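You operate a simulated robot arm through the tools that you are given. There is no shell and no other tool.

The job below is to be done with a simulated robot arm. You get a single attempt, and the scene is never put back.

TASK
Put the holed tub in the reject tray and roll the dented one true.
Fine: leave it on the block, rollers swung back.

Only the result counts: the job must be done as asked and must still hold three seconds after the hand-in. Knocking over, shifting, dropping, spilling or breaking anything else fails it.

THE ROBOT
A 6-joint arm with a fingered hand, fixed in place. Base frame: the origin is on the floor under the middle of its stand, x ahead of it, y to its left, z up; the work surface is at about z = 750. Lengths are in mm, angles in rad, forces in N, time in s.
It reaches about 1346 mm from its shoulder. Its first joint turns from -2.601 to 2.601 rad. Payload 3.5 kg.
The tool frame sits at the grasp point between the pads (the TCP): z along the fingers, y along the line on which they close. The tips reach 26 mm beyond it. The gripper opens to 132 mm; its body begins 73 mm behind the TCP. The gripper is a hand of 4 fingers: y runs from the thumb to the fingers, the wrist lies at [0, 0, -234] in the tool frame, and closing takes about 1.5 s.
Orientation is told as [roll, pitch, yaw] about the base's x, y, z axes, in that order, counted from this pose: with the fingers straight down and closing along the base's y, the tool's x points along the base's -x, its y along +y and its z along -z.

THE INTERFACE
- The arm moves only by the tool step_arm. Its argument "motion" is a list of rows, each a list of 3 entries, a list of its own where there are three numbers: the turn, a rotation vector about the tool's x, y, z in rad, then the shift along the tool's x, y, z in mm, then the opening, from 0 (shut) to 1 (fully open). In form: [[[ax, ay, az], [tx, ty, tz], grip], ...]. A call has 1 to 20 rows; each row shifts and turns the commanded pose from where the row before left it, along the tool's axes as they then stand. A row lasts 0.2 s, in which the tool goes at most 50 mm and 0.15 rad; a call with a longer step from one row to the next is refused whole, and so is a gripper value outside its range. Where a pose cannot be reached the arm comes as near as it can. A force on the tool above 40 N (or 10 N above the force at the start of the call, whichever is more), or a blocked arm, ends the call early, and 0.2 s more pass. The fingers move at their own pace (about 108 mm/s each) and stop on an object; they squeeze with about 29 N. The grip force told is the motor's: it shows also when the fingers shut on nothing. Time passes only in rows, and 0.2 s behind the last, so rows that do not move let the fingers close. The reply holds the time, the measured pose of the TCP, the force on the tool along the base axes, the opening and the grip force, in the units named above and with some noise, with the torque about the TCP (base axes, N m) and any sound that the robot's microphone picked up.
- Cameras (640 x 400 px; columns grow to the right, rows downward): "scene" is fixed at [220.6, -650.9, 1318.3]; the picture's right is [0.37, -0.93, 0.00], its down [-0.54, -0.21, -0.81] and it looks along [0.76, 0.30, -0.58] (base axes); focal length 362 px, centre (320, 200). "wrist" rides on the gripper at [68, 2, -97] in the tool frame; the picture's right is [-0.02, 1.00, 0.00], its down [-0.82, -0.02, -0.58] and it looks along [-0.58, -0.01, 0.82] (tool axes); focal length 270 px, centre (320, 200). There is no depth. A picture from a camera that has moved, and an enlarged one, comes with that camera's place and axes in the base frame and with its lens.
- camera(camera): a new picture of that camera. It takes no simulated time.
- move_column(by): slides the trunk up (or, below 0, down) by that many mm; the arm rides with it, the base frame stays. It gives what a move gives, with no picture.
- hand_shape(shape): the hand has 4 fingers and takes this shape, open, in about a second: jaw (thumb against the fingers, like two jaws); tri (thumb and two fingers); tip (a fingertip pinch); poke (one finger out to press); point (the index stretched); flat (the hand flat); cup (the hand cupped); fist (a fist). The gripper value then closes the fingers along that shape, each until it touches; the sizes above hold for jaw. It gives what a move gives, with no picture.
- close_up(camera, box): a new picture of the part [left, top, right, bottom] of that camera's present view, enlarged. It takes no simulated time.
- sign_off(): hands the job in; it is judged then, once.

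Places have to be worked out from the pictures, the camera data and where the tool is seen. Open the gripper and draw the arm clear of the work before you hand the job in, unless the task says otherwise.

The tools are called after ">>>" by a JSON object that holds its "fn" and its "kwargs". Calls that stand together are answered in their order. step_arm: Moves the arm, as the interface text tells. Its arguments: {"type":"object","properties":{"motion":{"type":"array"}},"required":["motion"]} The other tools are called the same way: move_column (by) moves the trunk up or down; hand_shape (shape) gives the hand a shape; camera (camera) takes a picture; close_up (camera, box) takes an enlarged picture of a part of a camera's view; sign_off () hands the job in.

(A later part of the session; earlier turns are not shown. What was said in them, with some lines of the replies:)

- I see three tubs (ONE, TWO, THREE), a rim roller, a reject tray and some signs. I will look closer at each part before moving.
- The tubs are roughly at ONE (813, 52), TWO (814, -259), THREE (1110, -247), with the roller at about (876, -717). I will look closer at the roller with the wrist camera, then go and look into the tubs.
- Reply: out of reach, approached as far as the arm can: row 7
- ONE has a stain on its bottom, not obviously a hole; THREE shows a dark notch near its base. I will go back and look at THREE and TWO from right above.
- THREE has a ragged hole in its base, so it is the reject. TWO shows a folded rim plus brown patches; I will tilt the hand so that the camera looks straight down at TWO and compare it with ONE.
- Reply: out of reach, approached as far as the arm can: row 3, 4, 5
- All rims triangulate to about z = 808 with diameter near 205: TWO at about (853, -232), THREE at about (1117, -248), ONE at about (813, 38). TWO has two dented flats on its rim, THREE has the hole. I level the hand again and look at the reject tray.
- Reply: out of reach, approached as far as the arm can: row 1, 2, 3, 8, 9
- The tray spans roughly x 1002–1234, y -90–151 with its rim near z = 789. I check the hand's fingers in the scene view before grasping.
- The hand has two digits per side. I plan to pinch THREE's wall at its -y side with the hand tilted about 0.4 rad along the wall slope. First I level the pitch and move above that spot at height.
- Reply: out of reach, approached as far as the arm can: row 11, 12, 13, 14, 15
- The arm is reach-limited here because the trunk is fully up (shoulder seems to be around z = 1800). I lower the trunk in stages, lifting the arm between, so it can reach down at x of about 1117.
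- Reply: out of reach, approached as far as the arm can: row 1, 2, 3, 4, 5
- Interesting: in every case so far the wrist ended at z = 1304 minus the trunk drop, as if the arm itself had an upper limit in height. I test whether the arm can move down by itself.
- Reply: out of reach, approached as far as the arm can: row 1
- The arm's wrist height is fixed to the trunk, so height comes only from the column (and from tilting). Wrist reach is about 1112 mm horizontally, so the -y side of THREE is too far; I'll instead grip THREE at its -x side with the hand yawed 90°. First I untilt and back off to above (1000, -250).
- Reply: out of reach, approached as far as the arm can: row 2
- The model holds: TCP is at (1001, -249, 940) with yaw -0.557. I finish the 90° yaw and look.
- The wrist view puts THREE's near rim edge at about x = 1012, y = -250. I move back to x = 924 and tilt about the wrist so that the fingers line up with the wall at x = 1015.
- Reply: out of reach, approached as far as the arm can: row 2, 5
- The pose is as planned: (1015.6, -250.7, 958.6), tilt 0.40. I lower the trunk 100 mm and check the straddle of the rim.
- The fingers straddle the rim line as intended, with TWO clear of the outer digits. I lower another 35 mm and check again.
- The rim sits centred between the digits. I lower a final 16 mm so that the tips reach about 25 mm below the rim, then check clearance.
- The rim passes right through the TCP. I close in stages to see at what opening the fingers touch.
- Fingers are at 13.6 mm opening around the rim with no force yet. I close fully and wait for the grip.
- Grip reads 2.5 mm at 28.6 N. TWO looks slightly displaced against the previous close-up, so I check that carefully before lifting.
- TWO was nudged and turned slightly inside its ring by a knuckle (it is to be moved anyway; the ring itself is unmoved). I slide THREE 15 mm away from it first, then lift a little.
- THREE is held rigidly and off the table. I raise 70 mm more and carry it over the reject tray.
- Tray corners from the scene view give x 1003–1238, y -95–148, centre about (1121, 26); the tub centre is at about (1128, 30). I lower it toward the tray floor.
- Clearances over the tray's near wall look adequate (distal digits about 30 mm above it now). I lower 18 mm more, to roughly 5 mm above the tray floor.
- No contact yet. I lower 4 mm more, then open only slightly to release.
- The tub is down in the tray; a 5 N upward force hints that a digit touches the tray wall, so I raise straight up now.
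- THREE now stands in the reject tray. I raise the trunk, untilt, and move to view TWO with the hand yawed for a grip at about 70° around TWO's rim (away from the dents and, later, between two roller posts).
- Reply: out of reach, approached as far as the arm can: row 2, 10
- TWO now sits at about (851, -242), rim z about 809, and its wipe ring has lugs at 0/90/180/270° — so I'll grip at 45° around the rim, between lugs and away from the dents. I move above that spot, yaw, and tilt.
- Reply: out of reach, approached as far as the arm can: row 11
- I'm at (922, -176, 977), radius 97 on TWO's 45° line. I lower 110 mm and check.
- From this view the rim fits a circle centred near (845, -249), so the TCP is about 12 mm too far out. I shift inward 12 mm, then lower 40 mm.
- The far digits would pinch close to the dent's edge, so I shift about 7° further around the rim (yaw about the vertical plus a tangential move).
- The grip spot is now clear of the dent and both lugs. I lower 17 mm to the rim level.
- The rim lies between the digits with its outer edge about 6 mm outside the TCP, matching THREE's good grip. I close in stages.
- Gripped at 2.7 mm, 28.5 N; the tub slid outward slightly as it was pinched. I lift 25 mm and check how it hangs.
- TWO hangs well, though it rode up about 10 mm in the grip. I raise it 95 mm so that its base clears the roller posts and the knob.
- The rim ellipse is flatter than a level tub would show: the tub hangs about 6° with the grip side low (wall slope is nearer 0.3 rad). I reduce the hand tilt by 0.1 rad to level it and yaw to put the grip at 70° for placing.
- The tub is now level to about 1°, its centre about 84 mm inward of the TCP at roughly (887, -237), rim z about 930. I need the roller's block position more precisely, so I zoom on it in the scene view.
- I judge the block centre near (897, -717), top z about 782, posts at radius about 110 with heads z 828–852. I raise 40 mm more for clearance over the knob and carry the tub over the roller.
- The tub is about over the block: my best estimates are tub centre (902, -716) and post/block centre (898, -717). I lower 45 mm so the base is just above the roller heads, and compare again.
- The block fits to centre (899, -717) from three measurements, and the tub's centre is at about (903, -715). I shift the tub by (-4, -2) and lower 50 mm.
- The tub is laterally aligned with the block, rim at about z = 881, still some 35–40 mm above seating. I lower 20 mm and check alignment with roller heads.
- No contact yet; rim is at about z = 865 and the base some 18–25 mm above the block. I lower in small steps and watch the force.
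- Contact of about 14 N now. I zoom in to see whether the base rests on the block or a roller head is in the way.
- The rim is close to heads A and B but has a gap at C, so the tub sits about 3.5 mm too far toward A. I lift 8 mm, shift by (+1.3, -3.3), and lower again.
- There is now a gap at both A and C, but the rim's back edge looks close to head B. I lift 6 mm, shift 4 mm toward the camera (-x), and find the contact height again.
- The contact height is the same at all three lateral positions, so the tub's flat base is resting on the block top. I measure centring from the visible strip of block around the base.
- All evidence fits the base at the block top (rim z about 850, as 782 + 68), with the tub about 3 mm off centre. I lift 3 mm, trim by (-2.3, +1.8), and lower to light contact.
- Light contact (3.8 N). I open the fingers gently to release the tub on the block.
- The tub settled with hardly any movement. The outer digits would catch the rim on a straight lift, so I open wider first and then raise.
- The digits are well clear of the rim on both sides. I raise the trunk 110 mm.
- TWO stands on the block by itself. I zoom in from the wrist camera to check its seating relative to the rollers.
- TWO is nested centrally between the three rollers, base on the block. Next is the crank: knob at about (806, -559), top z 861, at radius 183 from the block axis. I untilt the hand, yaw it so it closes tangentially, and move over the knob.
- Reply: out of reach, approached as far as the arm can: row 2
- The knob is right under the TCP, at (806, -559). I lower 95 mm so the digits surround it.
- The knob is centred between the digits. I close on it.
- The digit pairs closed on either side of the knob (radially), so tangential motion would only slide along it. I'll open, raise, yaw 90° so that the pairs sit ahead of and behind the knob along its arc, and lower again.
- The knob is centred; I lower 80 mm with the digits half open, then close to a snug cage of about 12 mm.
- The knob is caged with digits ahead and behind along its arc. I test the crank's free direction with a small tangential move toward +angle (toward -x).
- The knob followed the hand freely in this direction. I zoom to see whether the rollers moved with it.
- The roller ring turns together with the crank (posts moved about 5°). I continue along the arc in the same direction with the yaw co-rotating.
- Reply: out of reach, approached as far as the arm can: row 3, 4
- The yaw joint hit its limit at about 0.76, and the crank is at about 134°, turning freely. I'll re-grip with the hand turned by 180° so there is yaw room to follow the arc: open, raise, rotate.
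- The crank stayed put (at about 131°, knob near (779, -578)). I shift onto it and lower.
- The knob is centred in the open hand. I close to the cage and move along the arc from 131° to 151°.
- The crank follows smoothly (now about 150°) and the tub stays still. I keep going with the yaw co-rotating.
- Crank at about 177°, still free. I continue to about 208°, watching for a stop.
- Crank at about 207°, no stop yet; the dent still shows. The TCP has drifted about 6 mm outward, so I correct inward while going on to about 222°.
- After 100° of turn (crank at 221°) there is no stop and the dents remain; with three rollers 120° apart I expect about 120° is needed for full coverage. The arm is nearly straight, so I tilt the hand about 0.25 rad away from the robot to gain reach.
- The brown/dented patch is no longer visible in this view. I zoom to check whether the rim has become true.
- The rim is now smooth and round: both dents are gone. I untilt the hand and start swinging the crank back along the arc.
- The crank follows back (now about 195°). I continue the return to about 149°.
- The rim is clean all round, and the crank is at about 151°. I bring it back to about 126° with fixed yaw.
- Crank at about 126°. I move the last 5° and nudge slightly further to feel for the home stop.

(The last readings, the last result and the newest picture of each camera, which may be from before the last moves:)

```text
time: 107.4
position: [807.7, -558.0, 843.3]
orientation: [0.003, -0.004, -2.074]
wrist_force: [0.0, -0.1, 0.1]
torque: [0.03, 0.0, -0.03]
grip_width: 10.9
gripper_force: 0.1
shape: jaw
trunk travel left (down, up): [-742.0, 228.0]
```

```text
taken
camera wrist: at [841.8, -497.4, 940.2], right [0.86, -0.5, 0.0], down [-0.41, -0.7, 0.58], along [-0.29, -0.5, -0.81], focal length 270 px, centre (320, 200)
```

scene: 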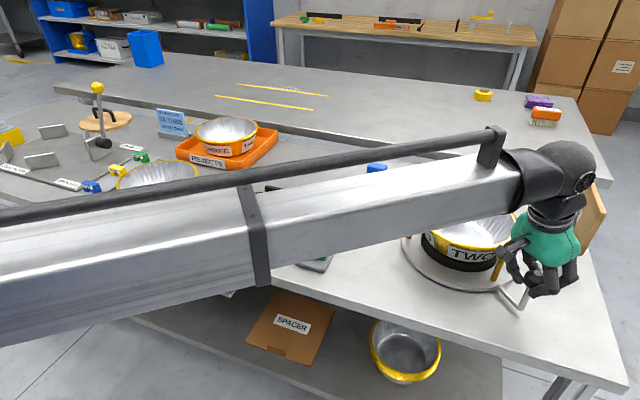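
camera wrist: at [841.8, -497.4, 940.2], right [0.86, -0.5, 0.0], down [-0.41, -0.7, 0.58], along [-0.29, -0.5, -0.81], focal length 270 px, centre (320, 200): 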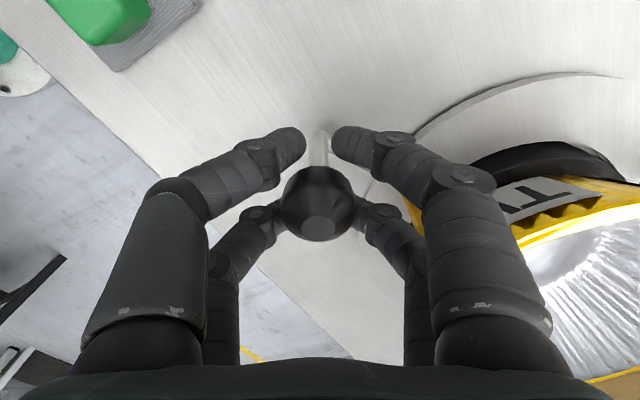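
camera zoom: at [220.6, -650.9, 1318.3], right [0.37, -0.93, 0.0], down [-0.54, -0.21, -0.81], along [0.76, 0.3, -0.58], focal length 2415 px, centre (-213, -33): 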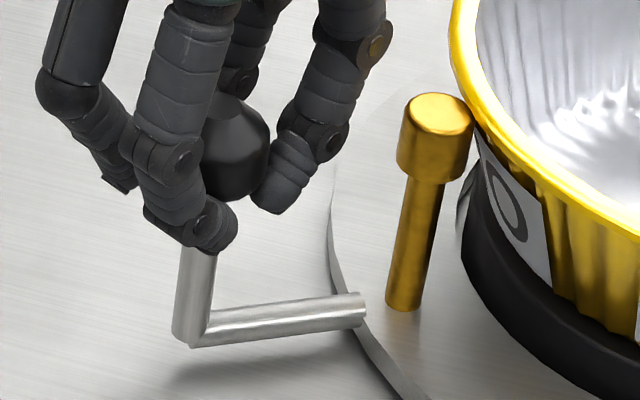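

The crank is about 2° short of its starting place. I nudge it that much further.

>>> {"fn": "step_arm", "kwargs": {"motion": [[[0, 0, 0], [3.4, 1.8, 0], 0.08], [[0, 0, 0], [3.4, 1.8, 0], 0.08], [[0, 0, 0], [0, 0, 0], 0.08]]}}

>>> {"fn": "close_up", "kwargs": {"camera": "scene", "box": [370, 205, 430, 265]}}

```text
time: 108.2
position: [812.5, -553.5, 842.9]
orientation: [0.0, -0.003, -2.073]
wrist_force: [-2.8, -1.8, -1.6]
torque: [-0.02, 0.0, 0.03]
grip_width: 10.9
gripper_force: 0.0
shape: jaw
trunk travel left (down, up): [-742.0, 228.0]
```

```text
6.67 times, centred on (400, 235) of scene
camera zoom: at [220.6, -650.9, 1318.3], right [0.37, -0.93, 0.0], down [-0.54, -0.21, -0.81], along [0.76, 0.3, -0.58], focal length 2415 px, centre (-213, -33)
```

zoom: 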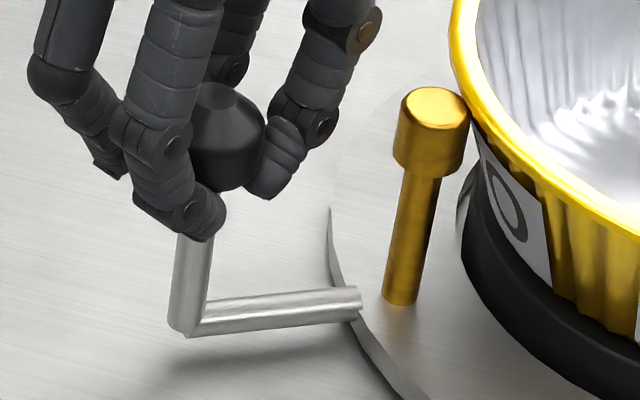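

The crank is back at its starting mark and a 3 N reaction shows it is against its home stop. I open the hand and lift straight off.

>>> {"fn": "step_arm", "kwargs": {"motion": [[[0, 0, 0], [0, 0, 0], 0.2], [[0, 0, 0], [0, 0, 0], 0.3], [[0, 0, 0], [0, 0, 0], 0.42], [[0, 0, 0], [0, 0, 0], 0.42]]}}

>>> {"fn": "camera", "kwargs": {"camera": "wrist"}}

>>> {"fn": "move_column", "kwargs": {"by": 110}}

>>> {"fn": "camera", "kwargs": {"camera": "scene"}}

>>> {"fn": "close_up", "kwargs": {"camera": "scene", "box": [370, 205, 430, 265]}}

```text
time: 109.2
position: [813.1, -552.9, 844.1]
orientation: [0.002, -0.004, -2.075]
wrist_force: [-0.6, -0.6, -0.2]
torque: [0.01, 0.03, 0.0]
grip_width: 54.9
gripper_force: 0.1
shape: jaw
trunk travel left (down, up): [-742.0, 228.0]
```

```text
taken
camera wrist: at [847.9, -492.6, 940.2], right [0.86, -0.5, 0.0], down [-0.41, -0.7, 0.58], along [-0.29, -0.5, -0.81], focal length 270 px, centre (320, 200)
```

wrist: 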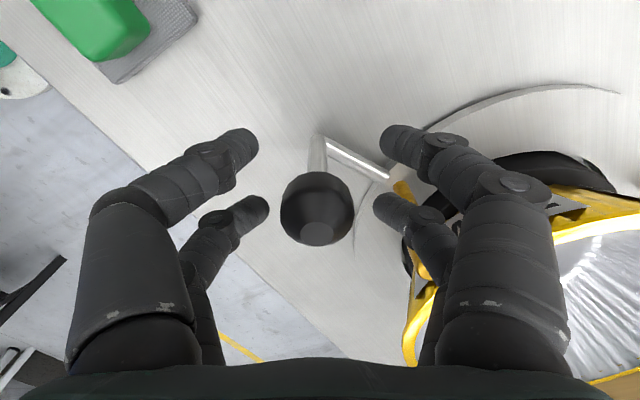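

```text
time: 110.7
position: [813.0, -553.7, 953.1]
orientation: [-0.001, -0.003, -2.073]
wrist_force: [-0.3, -0.1, -0.3]
torque: [-0.01, 0.06, -0.01]
grip_width: 55.2
gripper_force: 0.2
shape: jaw
trunk travel left (down, up): [-852.0, 118.0]
```

```text
taken
```

scene: 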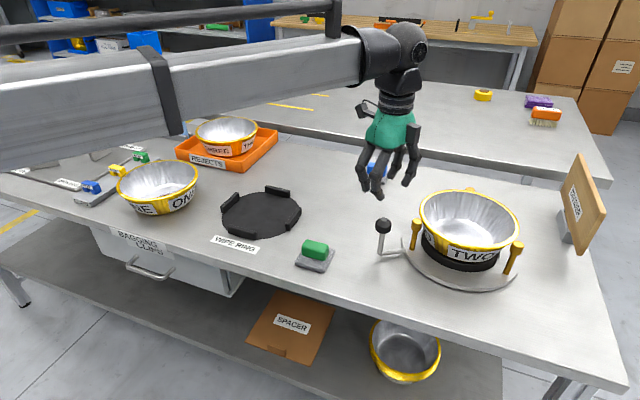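

```text
6.67 times, centred on (400, 235) of scene
camera zoom: at [220.6, -650.9, 1318.3], right [0.37, -0.93, 0.0], down [-0.54, -0.21, -0.81], along [0.76, 0.3, -0.58], focal length 2415 px, centre (-213, -33)
```

zoom: 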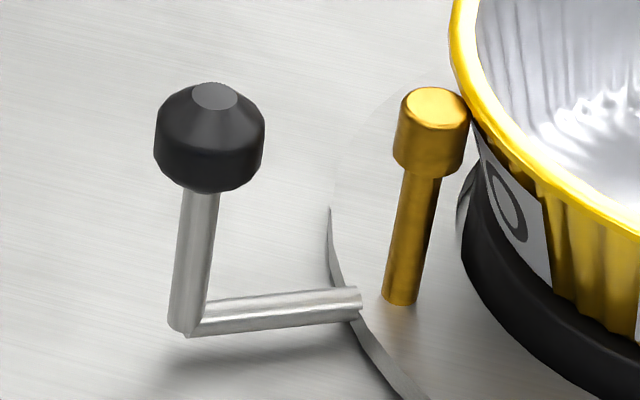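

The crank stands exactly as at the start. I raise the arm, open the hand, move clear, and check the whole scene.

>>> {"fn": "move_column", "kwargs": {"by": 110}}

>>> {"fn": "step_arm", "kwargs": {"motion": [[[0, 0, 0], [20, 0, 0], 0.6], [[0, 0, 0], [40, 0, 0], 0.8], [[0, 0, 0], [40, 0, 0], 1.0], [[0, 0, 0], [40, 0, 0], 1.0], [[0, 0, 0], [30, 0, 0], 1.0], [[0, 0, 0], [0, 0, 0], 1.0]]}}

>>> {"fn": "camera", "kwargs": {"camera": "scene"}}

>>> {"fn": "close_up", "kwargs": {"camera": "scene", "box": [200, 150, 320, 250]}}

>>> {"fn": "close_up", "kwargs": {"camera": "scene", "box": [395, 170, 535, 295]}}

>>> {"fn": "close_up", "kwargs": {"camera": "scene", "box": [160, 90, 300, 190]}}

>>> {"fn": "camera", "kwargs": {"camera": "wrist"}}

```text
time: 112.1
position: [813.0, -553.2, 1063.0]
orientation: [0.001, -0.004, -2.073]
wrist_force: [-0.2, 0.6, 0.7]
torque: [0.03, 0.01, 0.03]
grip_width: 54.9
gripper_force: 0.1
shape: jaw
trunk travel left (down, up): [-962.0, 8.0]
```

```text
time: 113.5
position: [894.9, -405.1, 1063.5]
orientation: [0.001, -0.002, -2.074]
wrist_force: [0.5, 0.2, 0.5]
torque: [0.0, 0.01, 0.0]
grip_width: 131.8
gripper_force: 0.0
shape: jaw
trunk travel left (down, up): [-962.0, 8.0]
```

```text
taken
```

scene: 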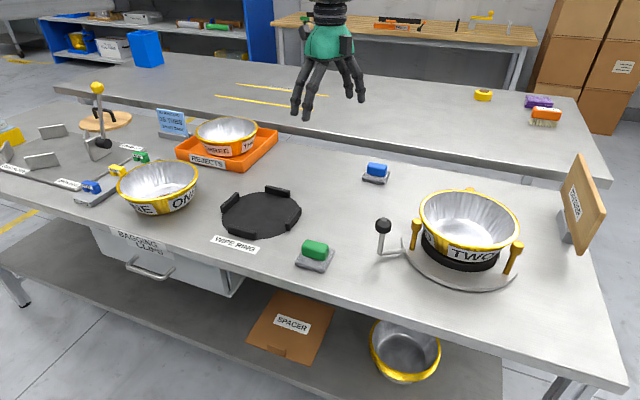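

```text
4.00 times, centred on (260, 200) of scene
camera zoom: at [220.6, -650.9, 1318.3], right [0.37, -0.93, 0.0], down [-0.54, -0.21, -0.81], along [0.76, 0.3, -0.58], focal length 1449 px, centre (560, 200)
```

zoom: 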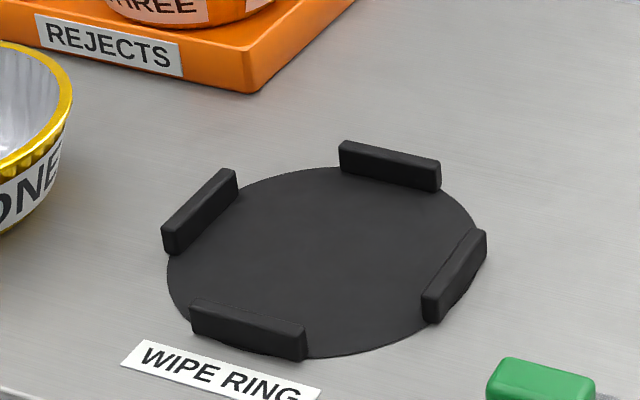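

```text
3.20 times, centred on (465, 232) of scene
camera zoom: at [220.6, -650.9, 1318.3], right [0.37, -0.93, 0.0], down [-0.54, -0.21, -0.81], along [0.76, 0.3, -0.58], focal length 1159 px, centre (-144, 96)
```

zoom: 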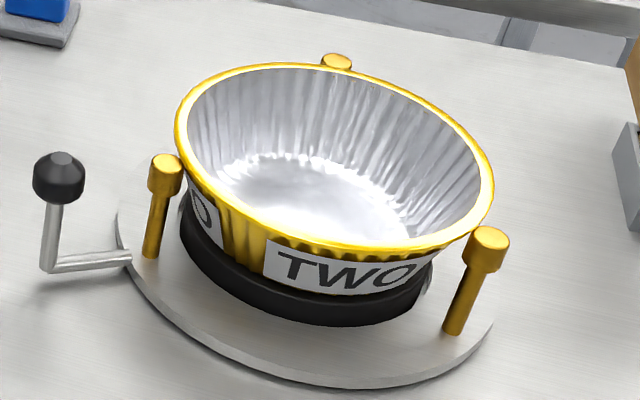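

```text
4.00 times, centred on (230, 140) of scene
camera zoom: at [220.6, -650.9, 1318.3], right [0.37, -0.93, 0.0], down [-0.54, -0.21, -0.81], along [0.76, 0.3, -0.58], focal length 1449 px, centre (680, 440)
```

zoom: 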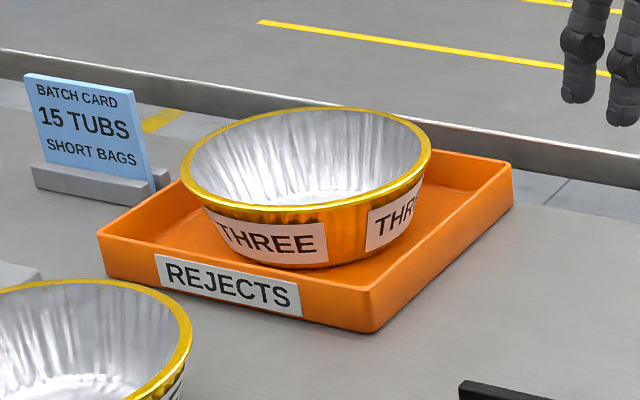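

```text
taken
camera wrist: at [930.0, -343.4, 1160.2], right [0.86, -0.5, 0.0], down [-0.41, -0.7, 0.58], along [-0.29, -0.5, -0.81], focal length 270 px, centre (320, 200)
```

wrist: 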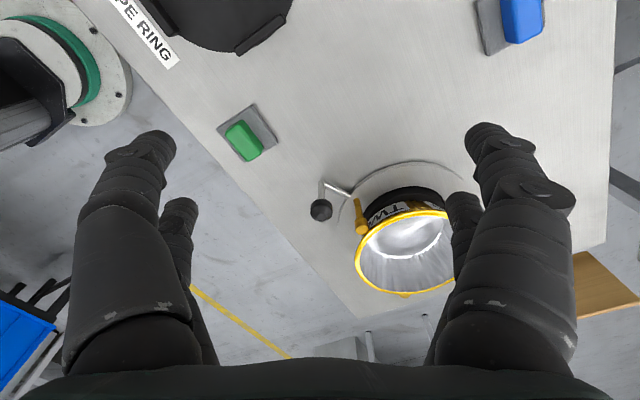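

Everything checks out: THREE stands inside the reject tray, TWO is round and sits on the block with the crank and rollers back at their start, and ONE, the ring, tray and pads are where they were. The arm is clear and open, so I hand in.

>>> {"fn": "sign_off", "kwargs": {}}

```text
The job is handed in.
```

The job is done and handed in: the holed tub is in the reject tray and the dented one has been rolled true.

- **Holed tub (THREE):** it had a ragged hole in its base. It now stands upright inside the reject tray.
- **Dented tub (TWO):** I set it on the roller block and turned the crank about 100°. Both rim dents were gone afterwards. I left it on the block and swung the rollers and crank back to their starting position.
- **One small contact:** while I was gripping THREE, a finger joint nudged TWO about 10 mm inside its wipe ring. That was before I picked TWO up, and the ring itself did not move.
- **Everything else:** the other things on the bench look unmoved in the last pictures. The hand is open and the arm is clear of the work.
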